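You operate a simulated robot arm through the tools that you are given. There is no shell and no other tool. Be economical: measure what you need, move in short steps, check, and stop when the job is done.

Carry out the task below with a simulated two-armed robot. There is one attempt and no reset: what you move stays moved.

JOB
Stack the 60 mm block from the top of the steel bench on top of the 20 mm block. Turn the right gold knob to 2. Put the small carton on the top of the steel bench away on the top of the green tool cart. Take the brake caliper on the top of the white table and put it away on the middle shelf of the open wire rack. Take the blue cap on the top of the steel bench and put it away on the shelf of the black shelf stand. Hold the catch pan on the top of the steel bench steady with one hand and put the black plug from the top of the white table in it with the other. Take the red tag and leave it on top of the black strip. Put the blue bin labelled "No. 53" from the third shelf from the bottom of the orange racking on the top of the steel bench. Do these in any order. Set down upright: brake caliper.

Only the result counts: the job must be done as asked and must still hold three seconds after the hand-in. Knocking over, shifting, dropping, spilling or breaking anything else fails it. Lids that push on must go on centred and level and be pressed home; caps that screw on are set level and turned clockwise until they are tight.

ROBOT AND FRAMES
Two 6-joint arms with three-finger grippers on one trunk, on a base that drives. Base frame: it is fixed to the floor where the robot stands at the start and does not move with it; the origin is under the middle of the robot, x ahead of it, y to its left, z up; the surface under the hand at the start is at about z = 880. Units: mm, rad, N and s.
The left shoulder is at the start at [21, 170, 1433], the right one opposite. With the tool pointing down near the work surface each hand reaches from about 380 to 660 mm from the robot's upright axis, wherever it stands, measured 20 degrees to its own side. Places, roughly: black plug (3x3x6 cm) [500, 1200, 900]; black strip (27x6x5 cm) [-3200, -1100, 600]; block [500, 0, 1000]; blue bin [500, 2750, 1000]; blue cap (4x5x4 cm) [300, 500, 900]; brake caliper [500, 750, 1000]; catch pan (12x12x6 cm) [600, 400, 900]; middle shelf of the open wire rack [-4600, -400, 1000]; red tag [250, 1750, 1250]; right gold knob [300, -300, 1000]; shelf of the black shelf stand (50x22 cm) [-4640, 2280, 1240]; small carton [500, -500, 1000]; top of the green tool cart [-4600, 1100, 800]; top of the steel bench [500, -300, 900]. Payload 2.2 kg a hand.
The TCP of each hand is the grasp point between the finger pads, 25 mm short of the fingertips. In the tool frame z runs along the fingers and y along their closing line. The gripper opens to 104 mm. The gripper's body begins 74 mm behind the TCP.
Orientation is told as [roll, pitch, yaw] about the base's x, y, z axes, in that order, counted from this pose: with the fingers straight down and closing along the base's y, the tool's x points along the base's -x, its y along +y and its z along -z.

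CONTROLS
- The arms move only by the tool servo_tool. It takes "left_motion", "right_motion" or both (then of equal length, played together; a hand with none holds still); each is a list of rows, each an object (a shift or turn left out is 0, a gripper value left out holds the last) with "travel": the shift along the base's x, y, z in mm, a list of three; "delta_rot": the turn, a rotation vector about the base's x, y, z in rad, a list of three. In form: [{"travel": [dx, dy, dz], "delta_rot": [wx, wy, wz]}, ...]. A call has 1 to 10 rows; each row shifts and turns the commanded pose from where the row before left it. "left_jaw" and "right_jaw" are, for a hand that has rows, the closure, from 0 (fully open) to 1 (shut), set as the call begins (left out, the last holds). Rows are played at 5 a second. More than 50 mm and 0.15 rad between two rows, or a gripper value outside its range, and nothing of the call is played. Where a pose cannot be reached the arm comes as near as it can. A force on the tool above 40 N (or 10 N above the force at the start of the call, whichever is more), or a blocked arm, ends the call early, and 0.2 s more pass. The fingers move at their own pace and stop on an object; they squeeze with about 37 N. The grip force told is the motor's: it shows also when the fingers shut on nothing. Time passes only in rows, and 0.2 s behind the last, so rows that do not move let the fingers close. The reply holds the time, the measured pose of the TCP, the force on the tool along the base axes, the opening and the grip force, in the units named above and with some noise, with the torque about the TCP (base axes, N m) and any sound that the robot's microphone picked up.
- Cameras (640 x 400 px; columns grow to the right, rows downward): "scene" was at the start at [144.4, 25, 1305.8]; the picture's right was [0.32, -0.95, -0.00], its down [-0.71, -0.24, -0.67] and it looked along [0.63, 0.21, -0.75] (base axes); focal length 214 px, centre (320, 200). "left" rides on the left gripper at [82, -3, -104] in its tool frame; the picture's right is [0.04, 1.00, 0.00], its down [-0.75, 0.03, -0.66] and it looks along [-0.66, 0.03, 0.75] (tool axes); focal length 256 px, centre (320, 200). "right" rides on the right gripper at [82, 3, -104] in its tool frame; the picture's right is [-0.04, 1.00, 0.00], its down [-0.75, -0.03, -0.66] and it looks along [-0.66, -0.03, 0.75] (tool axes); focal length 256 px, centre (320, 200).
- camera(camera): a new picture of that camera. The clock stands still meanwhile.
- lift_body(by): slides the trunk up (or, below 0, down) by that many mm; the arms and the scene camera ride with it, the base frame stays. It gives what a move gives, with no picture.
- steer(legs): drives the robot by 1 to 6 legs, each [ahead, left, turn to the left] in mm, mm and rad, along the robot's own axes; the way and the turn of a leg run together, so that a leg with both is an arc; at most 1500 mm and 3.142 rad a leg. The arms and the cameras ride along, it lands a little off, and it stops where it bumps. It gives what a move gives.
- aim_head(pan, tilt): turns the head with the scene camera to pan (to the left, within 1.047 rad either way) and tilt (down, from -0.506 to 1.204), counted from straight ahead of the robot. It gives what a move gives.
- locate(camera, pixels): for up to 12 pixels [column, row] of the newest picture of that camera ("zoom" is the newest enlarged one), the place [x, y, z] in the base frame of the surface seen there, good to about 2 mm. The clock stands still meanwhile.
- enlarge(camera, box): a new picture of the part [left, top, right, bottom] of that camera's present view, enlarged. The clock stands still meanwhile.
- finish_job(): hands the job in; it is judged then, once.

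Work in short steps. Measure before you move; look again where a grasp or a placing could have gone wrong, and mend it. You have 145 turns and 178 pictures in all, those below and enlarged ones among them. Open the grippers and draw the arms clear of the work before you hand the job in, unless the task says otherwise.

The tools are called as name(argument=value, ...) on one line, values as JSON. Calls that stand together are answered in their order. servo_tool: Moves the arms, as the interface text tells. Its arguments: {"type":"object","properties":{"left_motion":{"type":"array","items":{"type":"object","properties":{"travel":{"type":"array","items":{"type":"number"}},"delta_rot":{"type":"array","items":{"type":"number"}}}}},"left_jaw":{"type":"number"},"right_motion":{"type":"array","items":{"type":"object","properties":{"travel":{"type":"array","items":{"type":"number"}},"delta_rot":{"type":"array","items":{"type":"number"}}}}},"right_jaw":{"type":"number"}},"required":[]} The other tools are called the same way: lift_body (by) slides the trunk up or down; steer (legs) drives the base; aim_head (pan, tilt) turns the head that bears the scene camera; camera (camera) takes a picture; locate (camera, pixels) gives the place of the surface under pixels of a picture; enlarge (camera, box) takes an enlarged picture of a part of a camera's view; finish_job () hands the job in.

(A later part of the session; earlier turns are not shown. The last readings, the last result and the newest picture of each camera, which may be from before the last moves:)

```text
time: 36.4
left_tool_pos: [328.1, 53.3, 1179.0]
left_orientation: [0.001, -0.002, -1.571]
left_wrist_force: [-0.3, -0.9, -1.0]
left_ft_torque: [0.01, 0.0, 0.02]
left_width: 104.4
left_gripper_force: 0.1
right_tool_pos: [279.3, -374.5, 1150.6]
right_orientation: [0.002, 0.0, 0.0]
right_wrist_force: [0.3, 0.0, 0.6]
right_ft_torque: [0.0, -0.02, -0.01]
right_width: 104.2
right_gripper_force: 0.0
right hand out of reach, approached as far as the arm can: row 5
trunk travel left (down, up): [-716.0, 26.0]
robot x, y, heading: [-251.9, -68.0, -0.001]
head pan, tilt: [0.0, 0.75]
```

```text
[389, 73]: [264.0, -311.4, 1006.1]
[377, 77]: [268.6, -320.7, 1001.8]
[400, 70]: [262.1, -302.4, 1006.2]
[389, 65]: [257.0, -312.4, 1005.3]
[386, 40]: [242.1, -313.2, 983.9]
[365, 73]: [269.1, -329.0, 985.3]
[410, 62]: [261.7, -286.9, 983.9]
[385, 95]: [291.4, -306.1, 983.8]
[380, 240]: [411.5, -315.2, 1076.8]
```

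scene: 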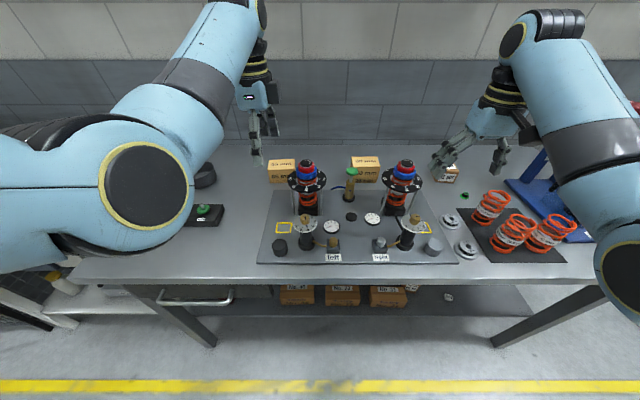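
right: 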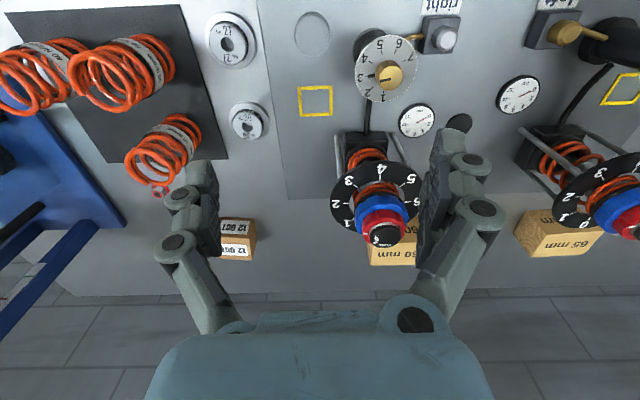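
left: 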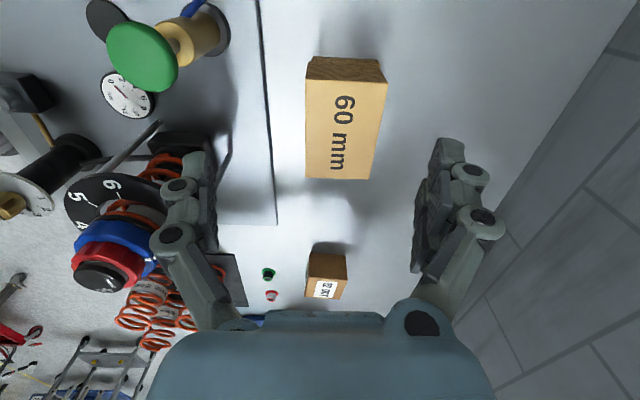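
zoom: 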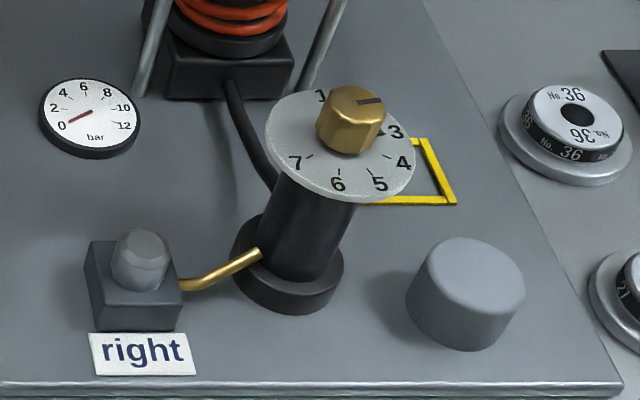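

Pointer line reads 3 now; it must go counter-clockwise (+z) to 2. Measure tick and knob positions in a fresh zoom for the precise angle.

enlarge(camera="right", box=[340, 20, 436, 115])

locate(camera="zoom", pixels=[[229, 237], [255, 282], [302, 300], [245, 177], [294, 138], [350, 133], [388, 171], [238, 239], [329, 247], [289, 258], [380, 240], [333, 296]])

```text
4.21 times, centred on (388, 68) of right
```

zoom: 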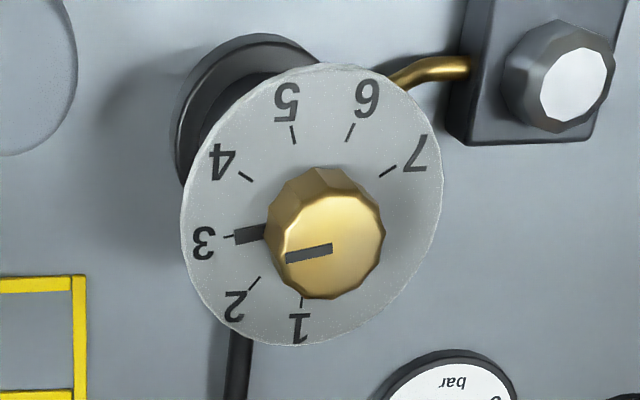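

```text
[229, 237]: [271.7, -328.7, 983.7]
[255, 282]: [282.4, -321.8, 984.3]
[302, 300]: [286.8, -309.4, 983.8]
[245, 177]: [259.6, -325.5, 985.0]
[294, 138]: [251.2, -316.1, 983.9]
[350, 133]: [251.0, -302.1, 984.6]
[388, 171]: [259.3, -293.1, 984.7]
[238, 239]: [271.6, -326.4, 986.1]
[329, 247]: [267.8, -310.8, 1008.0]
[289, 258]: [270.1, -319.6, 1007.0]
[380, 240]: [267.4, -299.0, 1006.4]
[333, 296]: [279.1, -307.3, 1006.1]
```

Ticks fit a 40° spacing around centre (268.4, -309.2), pointer at 3. I'll lower open fingers over the knob to z 1014 and then grip.

servo_tool(right_motion=[{"travel": [-5, 32, 0]}, {"travel": [-6, 33, 0]}, {"travel": [0, 0, -45]}, {"travel": [0, 0, -45]}, {}])

camera(camera="right")

```text
time: 37.6
left_tool_pos: [327.6, 53.2, 1180.0]
left_orientation: [-0.001, -0.003, -1.57]
left_wrist_force: [1.0, 0.1, 0.0]
left_ft_torque: [0.05, 0.0, 0.03]
left_width: 104.1
left_gripper_force: 0.1
right_tool_pos: [273.7, -309.4, 1050.4]
right_orientation: [0.001, 0.001, 0.0]
right_wrist_force: [0.1, -0.2, -0.2]
right_ft_torque: [0.0, 0.0, -0.04]
right_width: 103.8
right_gripper_force: 0.0
right hand out of reach, approached as far as the arm can: row 1, 2
trunk travel left (down, up): [-716.0, 26.0]
robot x, y, heading: [-249.5, -71.8, 0.005]
head pan, tilt: [0.0, 0.75]
```

```text
146 pictures are left
```

right: 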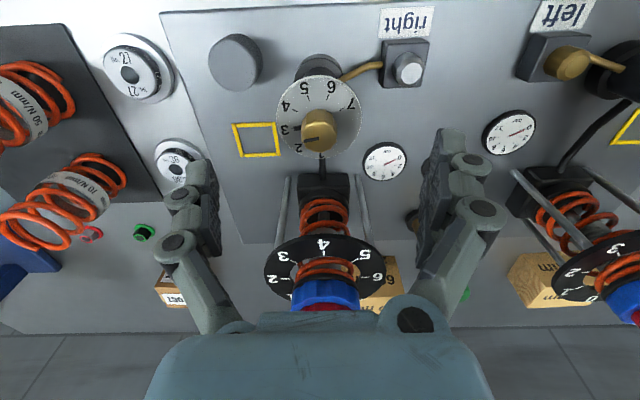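

Aligned; go to (268.4,-309.2,1014), closing gently afterwards.

servo_tool(right_motion=[{"travel": [-5.3, 0.2, -18]}, {"travel": [0, 0, -18]}, {}])

servo_tool(right_jaw=1, right_motion=[{}, {}, {}, {}])

camera(camera="right")

```text
time: 38.4
left_tool_pos: [327.9, 53.8, 1179.4]
left_orientation: [0.0, -0.002, -1.573]
left_wrist_force: [0.3, 0.7, 1.2]
left_ft_torque: [-0.01, -0.06, -0.01]
left_width: 104.1
left_gripper_force: 0.1
right_tool_pos: [268.2, -309.2, 1014.5]
right_orientation: [0.001, 0.0, 0.001]
right_wrist_force: [0.1, -1.2, -0.7]
right_ft_torque: [0.0, -0.03, 0.05]
right_width: 103.9
right_gripper_force: 0.0
trunk travel left (down, up): [-716.0, 26.0]
robot x, y, heading: [-245.9, -70.7, -0.002]
head pan, tilt: [0.0, 0.75]
```

```text
time: 39.4
left_tool_pos: [327.1, 52.4, 1179.5]
left_orientation: [0.0, -0.003, -1.571]
left_wrist_force: [-0.4, 0.7, 0.7]
left_ft_torque: [0.04, 0.03, -0.02]
left_width: 104.0
left_gripper_force: 0.1
right_tool_pos: [268.9, -310.4, 1014.1]
right_orientation: [-0.001, 0.0, -0.001]
right_wrist_force: [-0.4, -0.2, 1.4]
right_ft_torque: [0.07, 0.12, 0.02]
right_width: 23.9
right_gripper_force: 41.4
trunk travel left (down, up): [-716.0, 26.0]
robot x, y, heading: [-252.8, -66.0, 0.006]
head pan, tilt: [0.0, 0.75]
```

```text
145 pictures are left
```

right: 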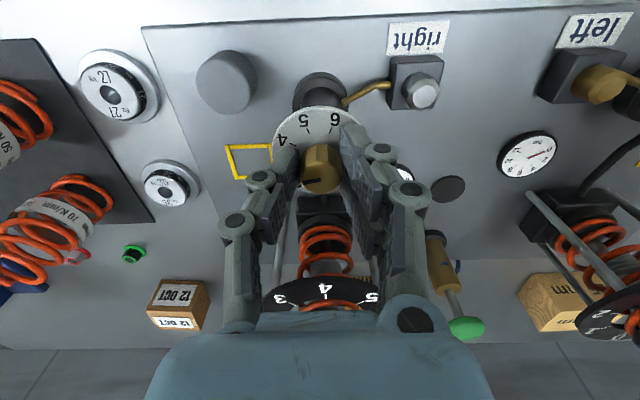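

Gripped (width 23.9). Rotate +0.70 rad about z.

servo_tool(right_motion=[{"delta_rot": [0, 0, 0.1]}, {"delta_rot": [0, 0, 0.1]}, {"delta_rot": [0, 0, 0.1]}, {"delta_rot": [0, 0, 0.1]}, {"delta_rot": [0, 0, 0.1]}, {"delta_rot": [0, 0, 0.1]}, {"delta_rot": [0, 0, 0.1]}, {}])

camera(camera="right")

```text
time: 41.2
left_tool_pos: [328.1, 54.0, 1180.5]
left_orientation: [0.0, -0.001, -1.571]
left_wrist_force: [0.1, -0.4, -0.2]
left_ft_torque: [-0.01, 0.0, 0.0]
left_width: 104.0
left_gripper_force: 0.0
right_tool_pos: [267.7, -310.4, 1014.3]
right_orientation: [0.0, 0.0, 0.702]
right_wrist_force: [-4.6, -2.6, -0.9]
right_ft_torque: [-0.07, -0.01, 0.01]
right_width: 23.4
right_gripper_force: 44.7
trunk travel left (down, up): [-716.0, 26.0]
robot x, y, heading: [-249.2, -68.8, 0.0]
head pan, tilt: [0.0, 0.75]
```

```text
144 pictures are left
```

right: 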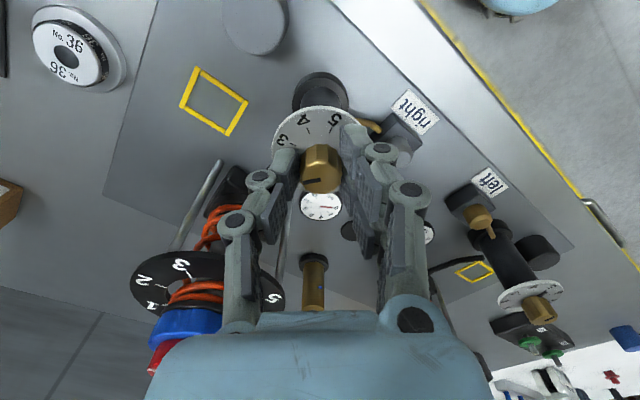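

Knob followed the fingers. Open, rise straight up, and check the pointer.

servo_tool(right_jaw=0, right_motion=[{}, {}, {}])

servo_tool(right_motion=[{"travel": [0, 0, 40]}, {"travel": [0, 0, 40]}, {"travel": [0, 0, 40]}])

enlarge(camera="right", box=[260, 40, 400, 140])

```text
time: 42.0
left_tool_pos: [329.2, 53.1, 1179.2]
left_orientation: [0.001, -0.003, -1.571]
left_wrist_force: [-0.2, 0.3, 0.2]
left_ft_torque: [0.03, 0.0, -0.02]
left_width: 103.9
left_gripper_force: 0.1
right_tool_pos: [270.2, -310.4, 1016.0]
right_orientation: [0.0, 0.001, 0.7]
right_wrist_force: [0.2, 0.5, -0.5]
right_ft_torque: [0.03, 0.04, 0.03]
right_width: 103.8
right_gripper_force: 0.1
trunk travel left (down, up): [-716.0, 26.0]
robot x, y, heading: [-250.0, -67.2, -0.0]
head pan, tilt: [0.0, 0.75]
```

```text
time: 42.8
left_tool_pos: [328.7, 52.9, 1179.0]
left_orientation: [0.0, -0.002, -1.573]
left_wrist_force: [-0.4, -0.7, -0.5]
left_ft_torque: [-0.02, 0.01, 0.02]
left_width: 104.0
left_gripper_force: 0.0
right_tool_pos: [269.1, -309.4, 1133.9]
right_orientation: [0.0, 0.0, 0.7]
right_wrist_force: [0.2, 0.5, 0.3]
right_ft_torque: [0.01, 0.01, -0.01]
right_width: 104.0
right_gripper_force: 0.1
trunk travel left (down, up): [-716.0, 26.0]
robot x, y, heading: [-253.8, -67.0, -0.005]
head pan, tilt: [0.0, 0.75]
```

```text
4.00 times, centred on (330, 90) of right
```

zoom: 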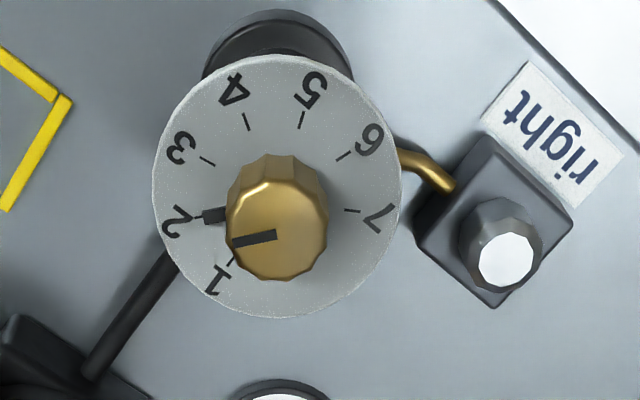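

Marker is on 2 — knob done. Now go for the carton: turn the right hand back, raise it, and drive right 310, then look.

servo_tool(right_motion=[{"travel": [0, 0, 10], "delta_rot": [0, 0, -0.14]}, {"travel": [0, 0, 10], "delta_rot": [0, 0, -0.14]}, {"delta_rot": [0, 0, -0.14]}, {"delta_rot": [0, 0, -0.14]}, {"delta_rot": [0, 0, -0.14]}])

steer(legs=[[0, -310, 0]])

aim_head(pan=-0.35, tilt=0.7)

camera(camera="scene")

camera(camera="right")

```text
time: 44.0
left_tool_pos: [328.7, 53.4, 1178.4]
left_orientation: [0.001, -0.001, -1.572]
left_wrist_force: [0.5, 0.6, 0.4]
left_ft_torque: [0.02, 0.01, -0.02]
left_width: 103.9
left_gripper_force: 0.1
right_tool_pos: [277.1, -309.7, 1142.7]
right_orientation: [-0.001, 0.0, -0.002]
right_wrist_force: [0.3, 0.0, -0.8]
right_ft_torque: [0.02, 0.01, 0.04]
right_width: 104.2
right_gripper_force: 0.1
right hand out of reach, approached as far as the arm can: row 1, 2
trunk travel left (down, up): [-716.0, 26.0]
robot x, y, heading: [-250.0, -66.2, 0.0]
head pan, tilt: [0.0, 0.75]
```

```text
time: 46.0
left_tool_pos: [329.0, -250.9, 1179.0]
left_orientation: [0.0, 0.0, -1.568]
left_wrist_force: [0.0, -0.4, 0.5]
left_ft_torque: [-0.01, -0.01, -0.02]
left_width: 104.2
left_gripper_force: 0.1
right_tool_pos: [278.7, -614.5, 1143.5]
right_orientation: [0.0, -0.002, 0.002]
right_wrist_force: [0.1, 0.0, 0.6]
right_ft_torque: [-0.01, 0.0, -0.03]
right_width: 104.1
right_gripper_force: 0.1
trunk travel left (down, up): [-716.0, 26.0]
robot x, y, heading: [-248.6, -376.2, 0.002]
head pan, tilt: [0.0, 0.75]
```

```text
time: 46.9
left_tool_pos: [328.9, -249.5, 1178.3]
left_orientation: [-0.001, -0.001, -1.567]
left_wrist_force: [-0.4, 0.9, 0.4]
left_ft_torque: [0.0, 0.05, 0.02]
left_width: 104.2
left_gripper_force: 0.1
right_tool_pos: [279.3, -614.0, 1143.0]
right_orientation: [0.0, -0.001, 0.005]
right_wrist_force: [-1.0, -0.1, 0.8]
right_ft_torque: [-0.03, -0.03, 0.02]
right_width: 104.0
right_gripper_force: 0.2
trunk travel left (down, up): [-716.0, 26.0]
robot x, y, heading: [-252.4, -374.7, 0.004]
head pan, tilt: [-0.351, 0.7]
```

```text
142 pictures are left
```

scene: 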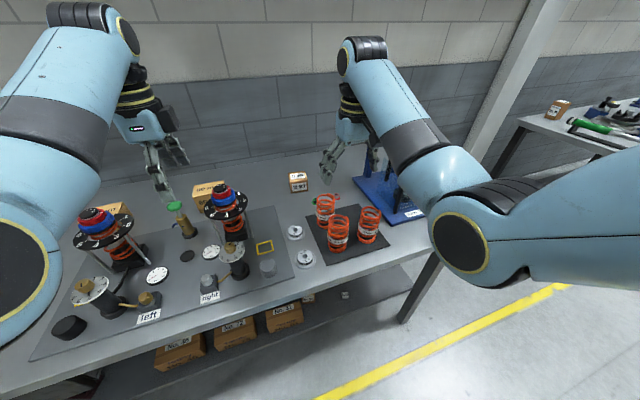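

```text
141 pictures are left
```

right: 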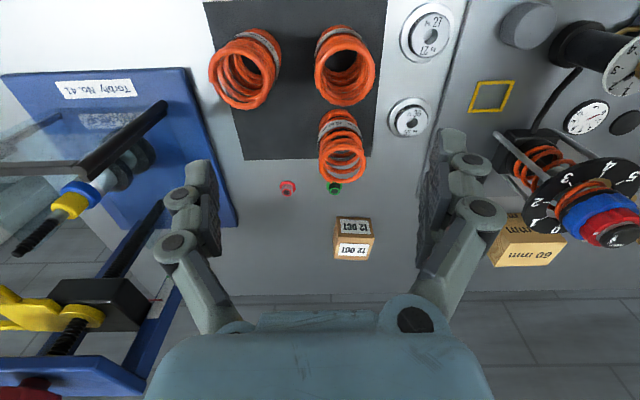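

The press is on the left of the right-camera view. Measure it and the carton at (355,238).

locate(camera="right", pixels=[[337, 219], [373, 219], [334, 256], [374, 259], [355, 228], [140, 380], [158, 280], [155, 205], [165, 105], [236, 225], [60, 295], [125, 300]])

enlarge(camera="right", box=[315, 205, 395, 270])

```text
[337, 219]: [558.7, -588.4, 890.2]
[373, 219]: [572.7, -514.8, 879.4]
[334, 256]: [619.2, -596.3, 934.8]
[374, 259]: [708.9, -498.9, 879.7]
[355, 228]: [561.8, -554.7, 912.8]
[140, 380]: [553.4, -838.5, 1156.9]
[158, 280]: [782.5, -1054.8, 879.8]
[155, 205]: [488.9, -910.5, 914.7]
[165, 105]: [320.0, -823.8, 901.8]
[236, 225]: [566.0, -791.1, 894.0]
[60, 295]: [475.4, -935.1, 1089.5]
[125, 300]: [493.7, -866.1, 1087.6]
```

```text
6.15 times, centred on (355, 238) of right
```

zoom: 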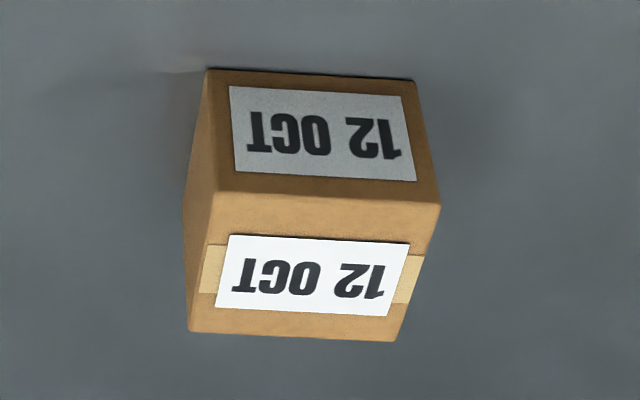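

Get carton top corners from the zoom.

locate(camera="zoom", pixels=[[216, 198], [435, 210], [195, 326], [392, 337], [315, 265]])

steer(legs=[[0, 30, 0], [245, 0, 0]])

camera(camera="right")

```text
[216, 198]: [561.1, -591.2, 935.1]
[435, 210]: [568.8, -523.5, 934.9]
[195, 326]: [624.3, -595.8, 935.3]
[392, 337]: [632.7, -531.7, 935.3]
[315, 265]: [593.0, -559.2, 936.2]
```

```text
time: 49.1
left_tool_pos: [574.2, -219.8, 1178.1]
left_orientation: [-0.001, -0.001, -1.566]
left_wrist_force: [0.3, -0.4, -0.7]
left_ft_torque: [-0.03, 0.01, 0.01]
left_width: 103.8
left_gripper_force: 0.0
right_tool_pos: [525.7, -583.1, 1143.8]
right_orientation: [0.0, 0.0, 0.005]
right_wrist_force: [-0.4, -0.1, -0.7]
right_ft_torque: [0.0, 0.01, 0.01]
right_width: 104.1
right_gripper_force: 0.0
trunk travel left (down, up): [-716.0, 26.0]
robot x, y, heading: [-1.4, -341.8, 0.004]
head pan, tilt: [-0.351, 0.7]
```

```text
139 pictures are left
```

right: 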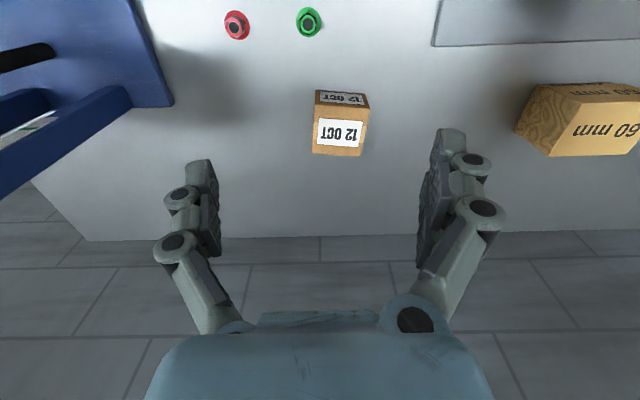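

Carton centre (596.7,-560.5), yaw −0.115. Lower the trunk 100, then approach above it.

lift_body(by=-105)

servo_tool(right_motion=[{"travel": [24, 8, -20], "delta_rot": [0, 0, -0.06]}, {"travel": [24, 8, -20], "delta_rot": [0, 0, -0.06]}, {"travel": [23, 6.6, -20]}, {}])

camera(camera="right")

```text
time: 50.5
left_tool_pos: [574.4, -219.2, 1075.0]
left_orientation: [0.001, -0.001, -1.568]
left_wrist_force: [-0.1, -1.1, 0.1]
left_ft_torque: [0.01, -0.02, 0.03]
left_width: 103.9
left_gripper_force: 0.0
right_tool_pos: [526.6, -583.1, 1037.9]
right_orientation: [0.001, -0.002, 0.006]
right_wrist_force: [0.9, -0.4, 0.0]
right_ft_torque: [0.01, -0.02, -0.01]
right_width: 103.8
right_gripper_force: 0.2
trunk travel left (down, up): [-611.0, 131.0]
robot x, y, heading: [-2.8, -343.0, 0.006]
head pan, tilt: [-0.351, 0.7]
```

```text
time: 51.5
left_tool_pos: [574.0, -218.9, 1073.5]
left_orientation: [0.0, -0.002, -1.567]
left_wrist_force: [0.0, -0.4, 0.5]
left_ft_torque: [0.02, -0.02, 0.0]
left_width: 103.8
left_gripper_force: 0.3
right_tool_pos: [597.0, -560.8, 977.6]
right_orientation: [0.0, 0.0, -0.116]
right_wrist_force: [-0.7, 0.5, 0.6]
right_ft_torque: [-0.03, -0.01, -0.03]
right_width: 103.8
right_gripper_force: 0.1
trunk travel left (down, up): [-611.0, 131.0]
robot x, y, heading: [-3.1, -347.3, 0.003]
head pan, tilt: [-0.351, 0.7]
```

```text
138 pictures are left
```

right: 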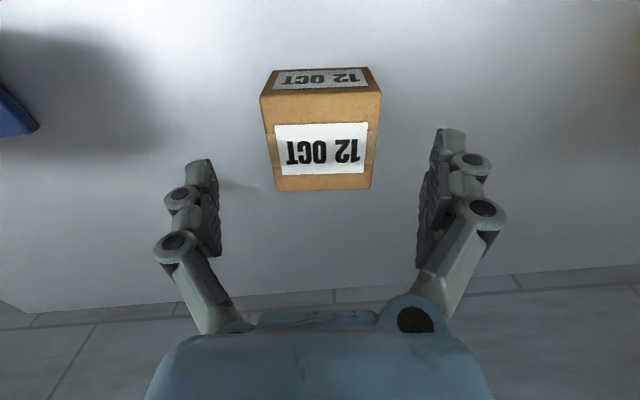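

Aligned; descend to z 908, grip, lift a little.

servo_tool(right_motion=[{"travel": [0, 0, -35]}, {"travel": [0, 0, -34]}, {}])

servo_tool(right_jaw=1, right_motion=[{}, {}, {}, {}])

servo_tool(right_motion=[{"travel": [0, 0, 8]}, {"travel": [0, 0, 12]}, {"travel": [0, 0, 20]}, {"travel": [0, 0, 30]}, {"travel": [-5, 0, 30]}])

camera(camera="right")

```text
time: 52.3
left_tool_pos: [574.1, -218.5, 1074.9]
left_orientation: [0.0, -0.002, -1.569]
left_wrist_force: [0.5, 0.4, -0.3]
left_ft_torque: [0.0, 0.01, 0.0]
left_width: 104.0
left_gripper_force: 0.1
right_tool_pos: [595.5, -561.4, 908.1]
right_orientation: [0.001, -0.002, -0.117]
right_wrist_force: [-0.5, 0.6, 0.8]
right_ft_torque: [-0.01, -0.04, 0.0]
right_width: 104.2
right_gripper_force: 0.1
trunk travel left (down, up): [-611.0, 131.0]
robot x, y, heading: [-3.2, -345.2, 0.004]
head pan, tilt: [-0.351, 0.7]
```

```text
time: 53.3
left_tool_pos: [573.9, -219.6, 1074.0]
left_orientation: [0.0, -0.002, -1.566]
left_wrist_force: [0.0, -1.2, 0.2]
left_ft_torque: [0.01, -0.04, -0.01]
left_width: 104.0
left_gripper_force: 0.0
right_tool_pos: [595.9, -559.8, 909.0]
right_orientation: [-0.001, -0.002, -0.115]
right_wrist_force: [0.5, -0.6, 2.0]
right_ft_torque: [-0.16, 0.07, 0.03]
right_width: 75.9
right_gripper_force: 36.5
trunk travel left (down, up): [-611.0, 131.0]
robot x, y, heading: [-4.2, -344.0, 0.01]
head pan, tilt: [-0.351, 0.7]
```

```text
time: 54.5
left_tool_pos: [574.2, -218.5, 1074.5]
left_orientation: [0.0, -0.003, -1.567]
left_wrist_force: [0.6, 0.5, 0.3]
left_ft_torque: [0.01, -0.01, 0.01]
left_width: 103.9
left_gripper_force: 0.2
right_tool_pos: [591.4, -559.8, 1009.8]
right_orientation: [-0.001, 0.0, -0.115]
right_wrist_force: [-0.1, -0.4, -2.7]
right_ft_torque: [0.02, 0.03, 0.03]
right_width: 75.9
right_gripper_force: 36.9
trunk travel left (down, up): [-611.0, 131.0]
robot x, y, heading: [-6.6, -346.6, 0.007]
head pan, tilt: [-0.351, 0.7]
```

```text
137 pictures are left
```

right: 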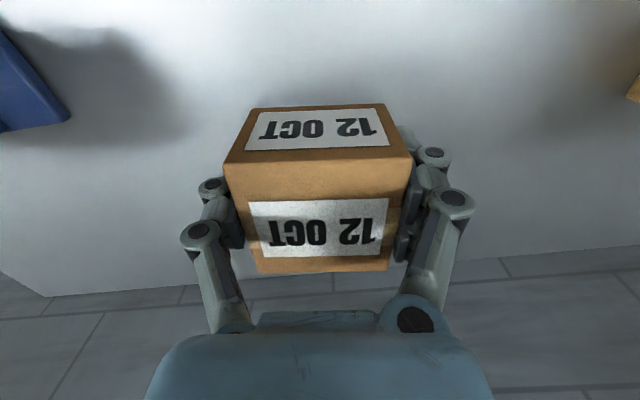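

Carton held. Raise trunk 130, back 300, then left 660 toward the blue cap.

lift_body(by=128)

steer(legs=[[-300, 0, 0], [0, 665, 0], [75, 0, 0]])

aim_head(pan=0.4, tilt=0.8)

camera(camera="scene")

camera(camera="left")

```text
time: 56.0
left_tool_pos: [575.2, -219.1, 1202.3]
left_orientation: [-0.001, 0.0, -1.567]
left_wrist_force: [-1.2, -0.2, 0.4]
left_ft_torque: [0.01, -0.01, -0.01]
left_width: 104.1
left_gripper_force: 0.1
right_tool_pos: [590.3, -560.6, 1136.0]
right_orientation: [0.001, 0.001, -0.115]
right_wrist_force: [0.2, 0.6, -2.7]
right_ft_torque: [-0.02, 0.01, 0.01]
right_width: 76.0
right_gripper_force: 37.3
trunk travel left (down, up): [-739.0, 3.0]
robot x, y, heading: [-0.2, -344.3, 0.007]
head pan, tilt: [-0.351, 0.7]
```

```text
time: 61.9
left_tool_pos: [349.6, 436.0, 1202.8]
left_orientation: [-0.001, 0.0, -1.565]
left_wrist_force: [0.0, 0.0, 0.2]
left_ft_torque: [0.02, -0.02, -0.01]
left_width: 104.0
left_gripper_force: 0.1
right_tool_pos: [367.8, 96.6, 1137.6]
right_orientation: [0.001, -0.002, -0.111]
right_wrist_force: [0.1, 0.6, -3.1]
right_ft_torque: [-0.02, -0.01, 0.0]
right_width: 75.7
right_gripper_force: 37.2
trunk travel left (down, up): [-739.0, 3.0]
robot x, y, heading: [-226.3, 310.6, 0.015]
head pan, tilt: [-0.351, 0.7]
```

```text
time: 63.0
left_tool_pos: [351.3, 436.2, 1199.9]
left_orientation: [-0.002, -0.002, -1.564]
left_wrist_force: [0.6, 0.8, -0.3]
left_ft_torque: [-0.01, 0.02, 0.03]
left_width: 104.1
left_gripper_force: 0.1
right_tool_pos: [369.6, 96.4, 1137.0]
right_orientation: [0.001, 0.0, -0.112]
right_wrist_force: [-0.4, 0.3, -2.9]
right_ft_torque: [-0.01, 0.0, 0.02]
right_width: 75.8
right_gripper_force: 36.6
trunk travel left (down, up): [-739.0, 3.0]
robot x, y, heading: [-229.3, 309.9, 0.006]
head pan, tilt: [0.4, 0.799]
```

```text
136 pictures are left
```

scene: 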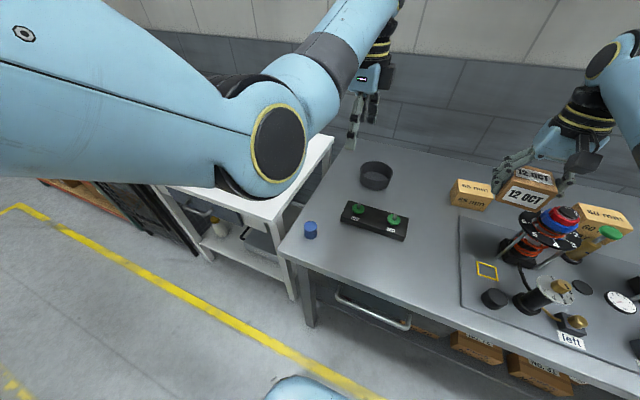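

```text
135 pictures are left
```

left: 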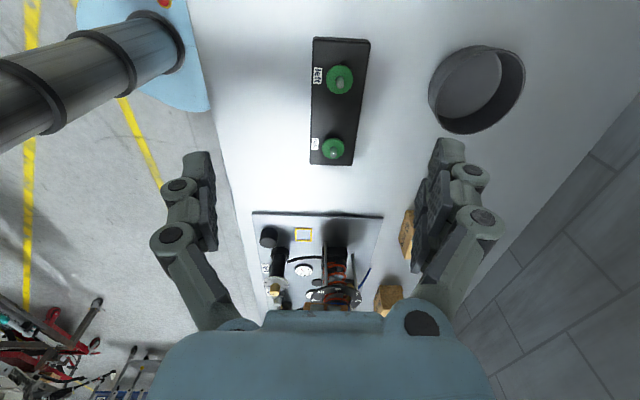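

The blue cap is at (310,230) in the scene. Zoom and measure; also the pan.

enlarge(camera="scene", box=[270, 195, 350, 245])

locate(camera="zoom", pixels=[[320, 222], [300, 230], [350, 222], [323, 290], [320, 255], [275, 260], [370, 250]])

locate(camera="scene", pixels=[[376, 163], [360, 172], [392, 173], [375, 188], [376, 180], [310, 224]])

```text
8.00 times, centred on (310, 220) of scene
```

zoom: 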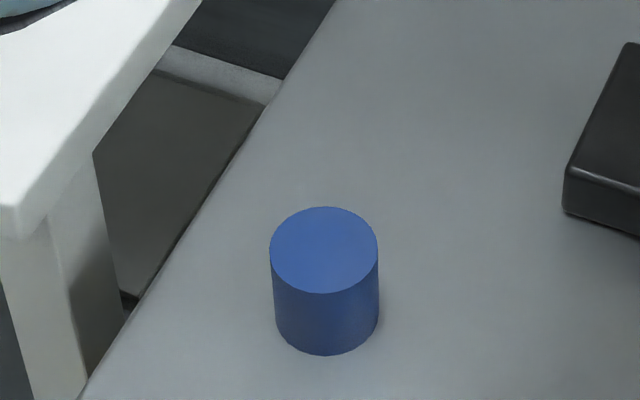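

```text
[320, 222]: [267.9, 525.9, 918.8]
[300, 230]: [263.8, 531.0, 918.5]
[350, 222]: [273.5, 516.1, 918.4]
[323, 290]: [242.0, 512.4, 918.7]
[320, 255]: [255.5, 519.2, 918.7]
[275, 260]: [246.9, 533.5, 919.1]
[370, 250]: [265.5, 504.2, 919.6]
```

```text
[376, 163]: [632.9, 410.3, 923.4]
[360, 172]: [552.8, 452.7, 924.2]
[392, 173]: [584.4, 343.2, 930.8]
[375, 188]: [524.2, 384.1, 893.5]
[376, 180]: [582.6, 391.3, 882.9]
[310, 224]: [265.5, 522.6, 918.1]
```

Cap centre ≈ (257, 518.5), top 919, Ø≈38. I'll take it with the hand tilted 0.6 rad forward (useful for the high shelf), so I back up 80 mm, yaw the left hand to 0 and tilt.

steer(legs=[[-80, 0, 0]])

servo_tool(left_motion=[{"delta_rot": [0, 0, 0.149]}, {"delta_rot": [0, 0, 0.149]}, {"delta_rot": [0, 0, 0.149]}, {"delta_rot": [0, 0, 0.149]}, {"delta_rot": [0, 0, 0.149]}, {"delta_rot": [0, 0, 0.149]}, {"delta_rot": [0, 0, 0.149]}, {"delta_rot": [0, 0, 0.149]}, {"delta_rot": [0, 0, 0.149]}, {"delta_rot": [0, 0, 0.149]}])

servo_tool(left_motion=[{"travel": [0, 20, -40], "delta_rot": [0, 0, 0.075]}, {"travel": [0, 20, -40], "delta_rot": [0, -0.1, 0]}, {"travel": [0, 20, -40], "delta_rot": [0, -0.1, 0]}, {"travel": [0, 20, -40], "delta_rot": [0, -0.1, 0]}, {"delta_rot": [0, -0.1, 0]}, {"delta_rot": [0, -0.1, 0]}, {"delta_rot": [0, -0.1, 0]}, {}])

camera(camera="left")

```text
time: 64.1
left_tool_pos: [269.9, 435.6, 1202.7]
left_orientation: [0.001, -0.003, -1.564]
left_wrist_force: [0.6, -0.4, 0.6]
left_ft_torque: [-0.01, -0.05, 0.0]
left_width: 104.2
left_gripper_force: 0.1
right_tool_pos: [288.8, 94.6, 1137.2]
right_orientation: [0.001, -0.002, -0.113]
right_wrist_force: [-0.4, -0.6, -2.7]
right_ft_torque: [-0.04, -0.01, -0.03]
right_width: 76.1
right_gripper_force: 36.9
trunk travel left (down, up): [-739.0, 3.0]
robot x, y, heading: [-304.7, 311.7, 0.006]
head pan, tilt: [0.4, 0.799]
```

```text
time: 66.3
left_tool_pos: [272.4, 435.7, 1202.2]
left_orientation: [-0.002, 0.0, -0.072]
left_wrist_force: [0.2, 0.3, 0.7]
left_ft_torque: [-0.01, 0.0, -0.04]
left_width: 104.3
left_gripper_force: 0.1
right_tool_pos: [290.1, 94.5, 1137.8]
right_orientation: [0.003, 0.0, -0.112]
right_wrist_force: [0.0, 0.3, -3.8]
right_ft_torque: [-0.02, 0.02, -0.03]
right_width: 76.0
right_gripper_force: 36.8
trunk travel left (down, up): [-739.0, 3.0]
robot x, y, heading: [-307.3, 308.3, 0.009]
head pan, tilt: [0.4, 0.799]
```

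```text
time: 68.1
left_tool_pos: [270.8, 516.1, 1042.4]
left_orientation: [0.0, -0.601, 0.002]
left_wrist_force: [-0.9, 1.0, -0.3]
left_ft_torque: [0.0, 0.06, -0.01]
left_width: 103.8
left_gripper_force: 0.1
right_tool_pos: [289.9, 94.0, 1137.2]
right_orientation: [-0.001, 0.0, -0.113]
right_wrist_force: [-0.5, 0.0, -2.9]
right_ft_torque: [-0.03, 0.0, 0.01]
right_width: 75.6
right_gripper_force: 37.2
trunk travel left (down, up): [-739.0, 3.0]
robot x, y, heading: [-306.2, 310.9, 0.007]
head pan, tilt: [0.4, 0.799]
```

```text
133 pictures are left
```

left: 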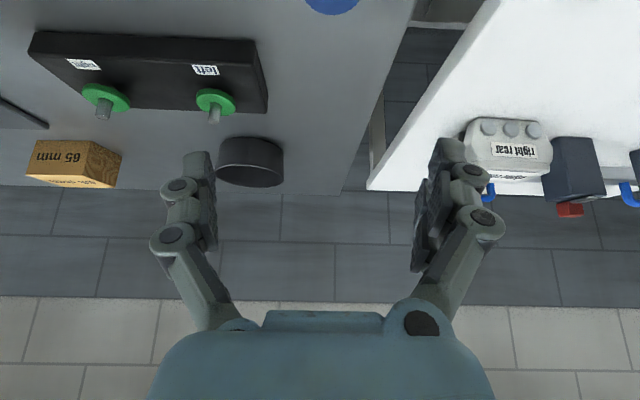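

Tilt −0.60 reached. Shift to (257,518.5) and descend to 909.

servo_tool(left_motion=[{"travel": [-7, 1, -40]}, {"travel": [-6.8, 1.4, -40]}, {"travel": [0, 0, -30]}, {"travel": [0, 0, -23]}, {}])

camera(camera="left")

```text
time: 69.3
left_tool_pos: [257.1, 517.9, 910.3]
left_orientation: [-0.003, -0.6, 0.002]
left_wrist_force: [0.2, 1.0, -0.7]
left_ft_torque: [0.02, 0.02, 0.05]
left_width: 103.9
left_gripper_force: 0.1
right_tool_pos: [288.4, 94.3, 1136.9]
right_orientation: [-0.001, 0.001, -0.113]
right_wrist_force: [0.5, -0.6, -2.8]
right_ft_torque: [-0.01, 0.03, 0.0]
right_width: 75.5
right_gripper_force: 37.1
trunk travel left (down, up): [-739.0, 3.0]
robot x, y, heading: [-304.4, 307.9, 0.006]
head pan, tilt: [0.4, 0.799]
```

```text
132 pictures are left
```

left: 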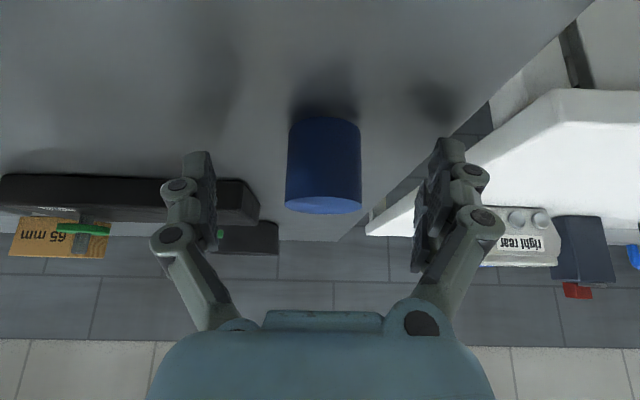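

Cap is centred between the fingers. Close and lift gently.

servo_tool(left_jaw=1, left_motion=[{}, {}, {}, {}, {}])

servo_tool(left_motion=[{"travel": [0, 0, 6]}, {"travel": [0, 0, 10]}, {"travel": [0, 0, 20]}, {"travel": [0, 0, 40]}, {"travel": [0, 0, 45]}, {"travel": [0, 0, 45]}])

camera(camera="left")

```text
time: 70.5
left_tool_pos: [257.8, 518.8, 913.6]
left_orientation: [-0.001, -0.608, 0.002]
left_wrist_force: [2.2, 12.6, 25.3]
left_ft_torque: [1.0, -0.02, -0.06]
left_width: 35.8
left_gripper_force: 37.2
right_tool_pos: [287.1, 95.3, 1137.5]
right_orientation: [-0.001, -0.002, -0.111]
right_wrist_force: [-0.7, -0.4, -3.4]
right_ft_torque: [-0.03, 0.02, 0.0]
right_width: 75.8
right_gripper_force: 37.5
trunk travel left (down, up): [-739.0, 3.0]
robot x, y, heading: [-307.3, 310.3, 0.007]
head pan, tilt: [0.4, 0.799]
```

```text
time: 71.9
left_tool_pos: [257.1, 519.0, 1075.1]
left_orientation: [0.0, -0.599, 0.002]
left_wrist_force: [-0.1, 0.4, 0.5]
left_ft_torque: [0.02, 0.01, -0.01]
left_width: 35.4
left_gripper_force: 36.8
right_tool_pos: [289.6, 95.6, 1136.8]
right_orientation: [0.0, 0.0, -0.11]
right_wrist_force: [0.3, 0.6, -2.6]
right_ft_torque: [0.0, 0.0, -0.01]
right_width: 75.7
right_gripper_force: 37.0
trunk travel left (down, up): [-739.0, 3.0]
robot x, y, heading: [-305.8, 308.0, 0.009]
head pan, tilt: [0.4, 0.799]
```

```text
131 pictures are left
```

left: 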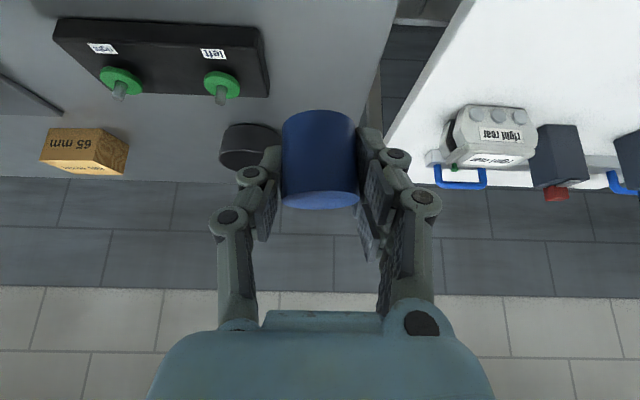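

Cap held (width 35). Turn left 90° in place (hands at ≥1040 pass over low items) and look at the route.

steer(legs=[[-60, 0, 0], [0, 0, 1.571]])

aim_head(pan=0.9, tilt=0.2)

camera(camera="scene")

aim_head(pan=-0.4, tilt=0.25)

camera(camera="scene")

```text
time: 76.7
left_tool_pos: [-576.2, 873.3, 1075.7]
left_orientation: [-0.001, -0.6, 1.574]
left_wrist_force: [0.0, 0.0, -0.2]
left_ft_torque: [0.03, -0.04, 0.0]
left_width: 35.3
left_gripper_force: 36.6
right_tool_pos: [-152.2, 903.7, 1136.9]
right_orientation: [0.0, -0.001, 1.458]
right_wrist_force: [0.3, 0.1, -2.7]
right_ft_torque: [-0.02, -0.01, -0.01]
right_width: 75.7
right_gripper_force: 36.7
trunk travel left (down, up): [-739.0, 3.0]
robot x, y, heading: [-367.3, 305.4, 1.575]
head pan, tilt: [0.4, 0.799]
```

```text
time: 77.7
left_tool_pos: [-576.2, 871.9, 1075.1]
left_orientation: [0.0, -0.601, 1.572]
left_wrist_force: [-0.7, 1.0, -1.2]
left_ft_torque: [-0.01, 0.03, 0.01]
left_width: 35.3
left_gripper_force: 36.5
right_tool_pos: [-151.4, 904.3, 1137.0]
right_orientation: [0.001, 0.001, 1.457]
right_wrist_force: [-0.4, 0.7, -2.6]
right_ft_torque: [-0.02, 0.0, -0.03]
right_width: 75.9
right_gripper_force: 37.1
trunk travel left (down, up): [-739.0, 3.0]
robot x, y, heading: [-365.6, 309.9, 1.578]
head pan, tilt: [0.901, 0.201]
```

```text
130 pictures are left
```

scene: 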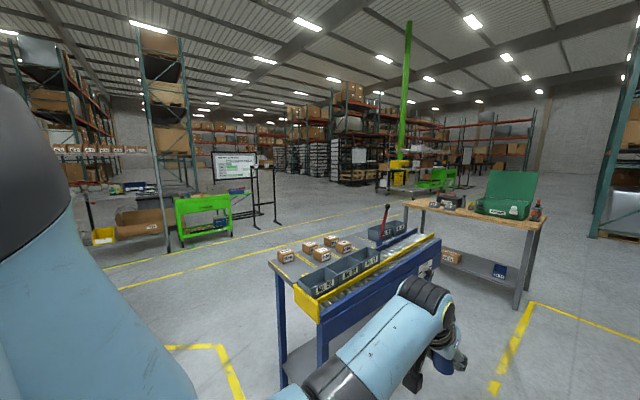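

```text
time: 79.2
left_tool_pos: [-574.7, 871.8, 1075.0]
left_orientation: [-0.002, -0.601, 1.572]
left_wrist_force: [0.5, -0.1, 0.4]
left_ft_torque: [0.01, -0.05, -0.03]
left_width: 35.1
left_gripper_force: 36.8
right_tool_pos: [-151.3, 905.4, 1136.8]
right_orientation: [-0.001, 0.0, 1.457]
right_wrist_force: [-0.1, -0.3, -2.3]
right_ft_torque: [-0.05, -0.02, 0.0]
right_width: 75.5
right_gripper_force: 36.9
trunk travel left (down, up): [-739.0, 3.0]
robot x, y, heading: [-362.3, 310.2, 1.577]
head pan, tilt: [-0.4, 0.25]
```

```text
129 pictures are left
```

scene: 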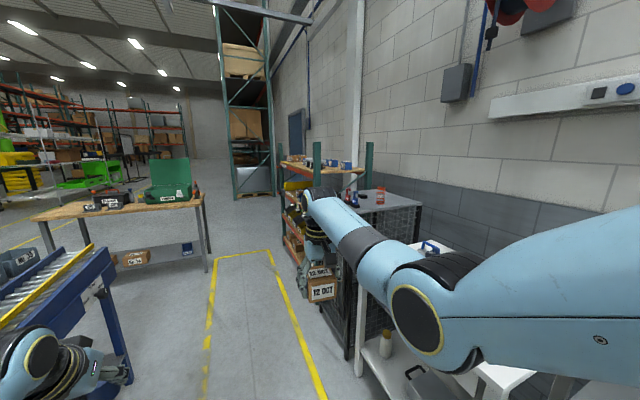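

A roller table and a workbench sit ahead-left. Re-aim left and measure obstacles.

aim_head(pan=1.0, tilt=0.3)

camera(camera="scene")

```text
time: 80.7
left_tool_pos: [-575.3, 872.3, 1075.2]
left_orientation: [0.0, -0.6, 1.573]
left_wrist_force: [-0.4, 0.9, -0.8]
left_ft_torque: [0.01, -0.02, -0.02]
left_width: 35.3
left_gripper_force: 36.8
right_tool_pos: [-151.1, 903.4, 1136.6]
right_orientation: [0.0, -0.001, 1.456]
right_wrist_force: [0.9, 0.5, -2.8]
right_ft_torque: [-0.01, 0.01, 0.0]
right_width: 75.7
right_gripper_force: 36.7
trunk travel left (down, up): [-739.0, 3.0]
robot x, y, heading: [-368.6, 308.6, 1.576]
head pan, tilt: [1.0, 0.3]
```

```text
128 pictures are left
```

scene: 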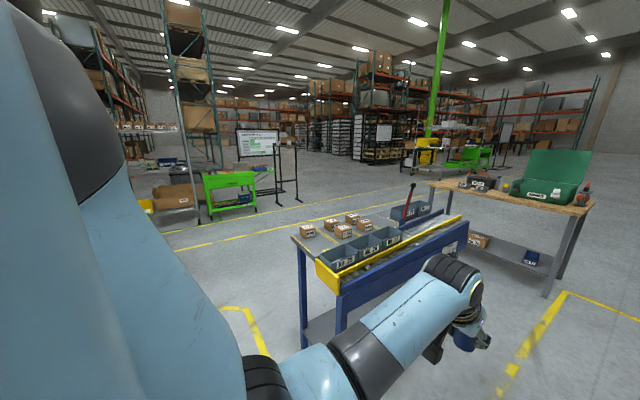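

locate(camera="scene", pixels=[[337, 290], [292, 236], [460, 222], [228, 178], [215, 218], [270, 150], [167, 197], [285, 200], [430, 182], [548, 290], [300, 340], [185, 245]])

enlarge(camera="scene", box=[100, 90, 310, 230])

```text
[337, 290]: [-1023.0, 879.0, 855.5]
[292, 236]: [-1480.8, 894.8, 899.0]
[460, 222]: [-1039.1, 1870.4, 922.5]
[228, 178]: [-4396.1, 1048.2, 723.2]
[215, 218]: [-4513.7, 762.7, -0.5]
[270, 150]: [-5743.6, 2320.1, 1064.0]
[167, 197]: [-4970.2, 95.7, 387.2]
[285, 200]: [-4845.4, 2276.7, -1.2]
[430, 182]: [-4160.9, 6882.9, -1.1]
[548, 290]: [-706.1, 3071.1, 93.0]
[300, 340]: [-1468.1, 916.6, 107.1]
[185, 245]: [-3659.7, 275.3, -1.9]
```

```text
2.86 times, centred on (205, 160) of scene
```

zoom: 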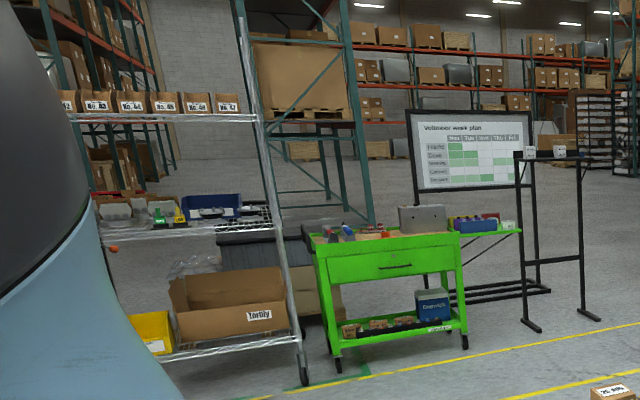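

Route: turn to face −x, drive along y≈309 (clear of the roller table at y≥880), then look at the cart from about (-3600,850).

steer(legs=[[0, 0, 1.566], [1500, 0, 0], [1500, 0, 0], [250, -540, 0]])

aim_head(pan=0.0, tilt=0.6)

camera(camera="scene")

```text
time: 102.0
left_tool_pos: [-4209.7, 684.3, 1075.1]
left_orientation: [0.0, -0.601, 3.114]
left_wrist_force: [-0.1, 0.3, 0.8]
left_ft_torque: [-0.04, 0.03, 0.01]
left_width: 35.5
left_gripper_force: 37.1
right_tool_pos: [-4229.9, 1109.4, 1136.3]
right_orientation: [-0.001, 0.001, 2.999]
right_wrist_force: [0.3, 0.2, -2.7]
right_ft_torque: [-0.03, -0.01, -0.02]
right_width: 75.0
right_gripper_force: 36.5
trunk travel left (down, up): [-739.0, 3.0]
robot x, y, heading: [-3637.3, 877.6, 3.122]
head pan, tilt: [1.0, 0.3]
```

```text
time: 103.3
left_tool_pos: [-4210.2, 684.6, 1074.0]
left_orientation: [0.0, -0.601, 3.114]
left_wrist_force: [0.5, 0.0, -0.2]
left_ft_torque: [-0.01, 0.02, 0.0]
left_width: 35.2
left_gripper_force: 37.1
right_tool_pos: [-4228.9, 1108.3, 1137.0]
right_orientation: [-0.001, -0.002, 2.998]
right_wrist_force: [1.3, 0.6, -3.1]
right_ft_torque: [0.0, -0.01, 0.0]
right_width: 75.3
right_gripper_force: 37.1
trunk travel left (down, up): [-739.0, 3.0]
robot x, y, heading: [-3642.0, 879.5, 3.118]
head pan, tilt: [0.0, 0.6]
```

```text
126 pictures are left
```

scene: 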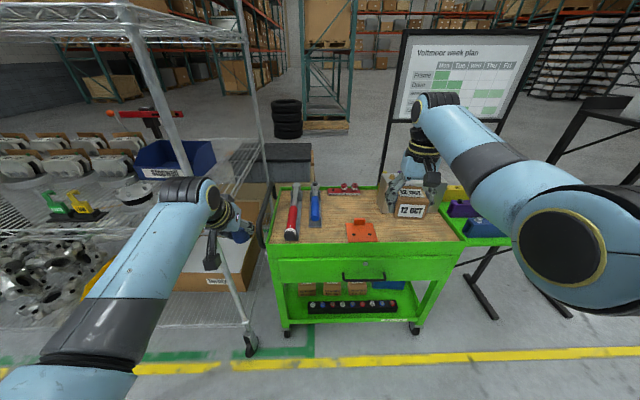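

The cart is ahead; its free area is on the right front (400-450, 225-240). Measure.

locate(camera="scene", pixels=[[275, 243], [460, 240], [375, 237], [352, 215], [370, 240], [400, 235], [440, 225], [378, 190], [295, 190], [315, 190], [345, 188], [250, 350]])

camera(camera="right")

```text
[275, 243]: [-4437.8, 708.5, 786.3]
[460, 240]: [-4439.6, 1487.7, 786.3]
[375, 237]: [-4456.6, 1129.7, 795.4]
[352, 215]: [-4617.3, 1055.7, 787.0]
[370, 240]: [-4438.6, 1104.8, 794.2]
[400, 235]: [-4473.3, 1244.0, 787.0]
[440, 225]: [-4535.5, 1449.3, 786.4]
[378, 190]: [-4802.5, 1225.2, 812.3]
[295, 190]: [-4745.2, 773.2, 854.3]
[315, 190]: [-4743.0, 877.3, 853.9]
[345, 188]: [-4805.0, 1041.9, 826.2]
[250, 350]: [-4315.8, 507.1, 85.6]
```

```text
125 pictures are left
```

right: 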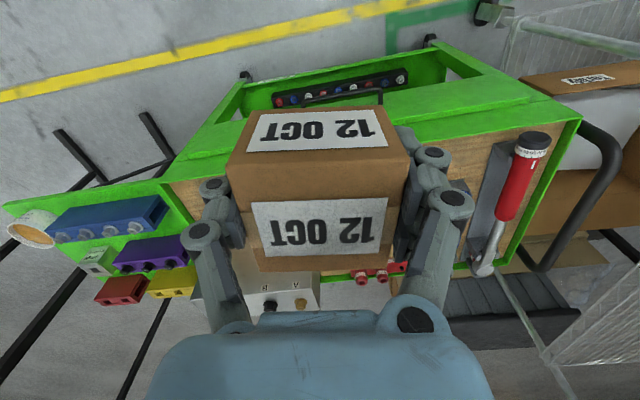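

Target carton at about (-4490,1300) on the wood (z 787). First raise the left hand 180, drive right 190, then forward 255.

servo_tool(left_motion=[{"travel": [0, 0, 45]}, {"travel": [0, 0, 45]}, {"travel": [0, 0, 45]}, {"travel": [0, 0, 45]}, {}])

steer(legs=[[0, -195, 0.02], [250, 0, 0]])

camera(camera="right")

camera(camera="scene")

```text
time: 104.5
left_tool_pos: [-4208.1, 685.8, 1254.7]
left_orientation: [-0.001, -0.6, 3.116]
left_wrist_force: [-0.4, -0.5, -0.6]
left_ft_torque: [-0.03, 0.01, -0.01]
left_width: 35.2
left_gripper_force: 37.1
right_tool_pos: [-4228.6, 1108.5, 1137.2]
right_orientation: [0.002, -0.001, 3.001]
right_wrist_force: [0.1, -0.5, -2.0]
right_ft_torque: [-0.01, 0.0, -0.01]
right_width: 75.2
right_gripper_force: 36.8
trunk travel left (down, up): [-739.0, 3.0]
robot x, y, heading: [-3637.3, 878.9, 3.122]
head pan, tilt: [0.0, 0.6]
```

```text
time: 107.5
left_tool_pos: [-4449.2, 865.4, 1255.2]
left_orientation: [0.0, -0.599, 3.139]
left_wrist_force: [-0.2, -1.5, -0.2]
left_ft_torque: [-0.02, 0.05, 0.0]
left_width: 35.2
left_gripper_force: 37.0
right_tool_pos: [-4480.5, 1288.7, 1136.5]
right_orientation: [0.001, -0.002, 3.025]
right_wrist_force: [-0.1, 0.2, -3.1]
right_ft_torque: [-0.01, -0.04, -0.01]
right_width: 75.3
right_gripper_force: 36.4
trunk travel left (down, up): [-739.0, 3.0]
robot x, y, heading: [-3888.2, 1070.0, -3.143]
head pan, tilt: [0.0, 0.6]
```

```text
124 pictures are left
```

right: 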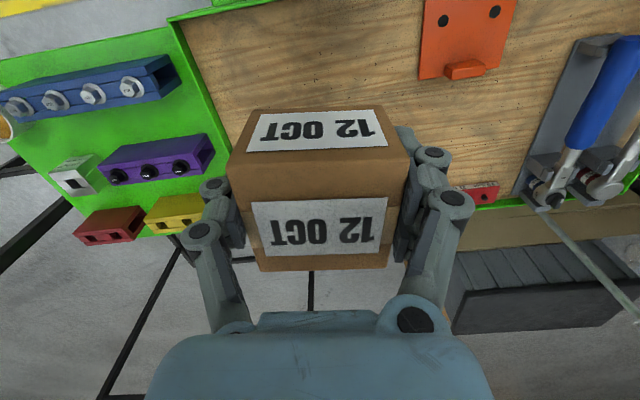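

```text
123 pictures are left
```

scene: 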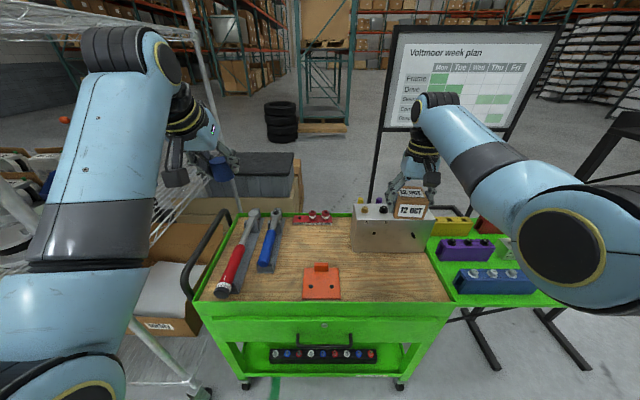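

Measure the grey box's front base (395,250) and free wood in front of it (390,275).

locate(camera="scene", pixels=[[352, 249], [433, 255], [395, 252], [340, 290], [437, 297], [450, 297], [395, 275], [340, 265], [190, 100], [195, 380], [205, 40]])

```text
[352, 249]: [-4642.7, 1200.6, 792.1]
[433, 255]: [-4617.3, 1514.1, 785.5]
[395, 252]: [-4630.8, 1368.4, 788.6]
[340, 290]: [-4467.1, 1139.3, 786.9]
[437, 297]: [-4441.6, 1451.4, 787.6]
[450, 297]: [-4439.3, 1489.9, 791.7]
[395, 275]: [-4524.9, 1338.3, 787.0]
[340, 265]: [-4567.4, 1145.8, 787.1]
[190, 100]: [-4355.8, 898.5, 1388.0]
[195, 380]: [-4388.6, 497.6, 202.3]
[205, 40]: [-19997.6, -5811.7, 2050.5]
```

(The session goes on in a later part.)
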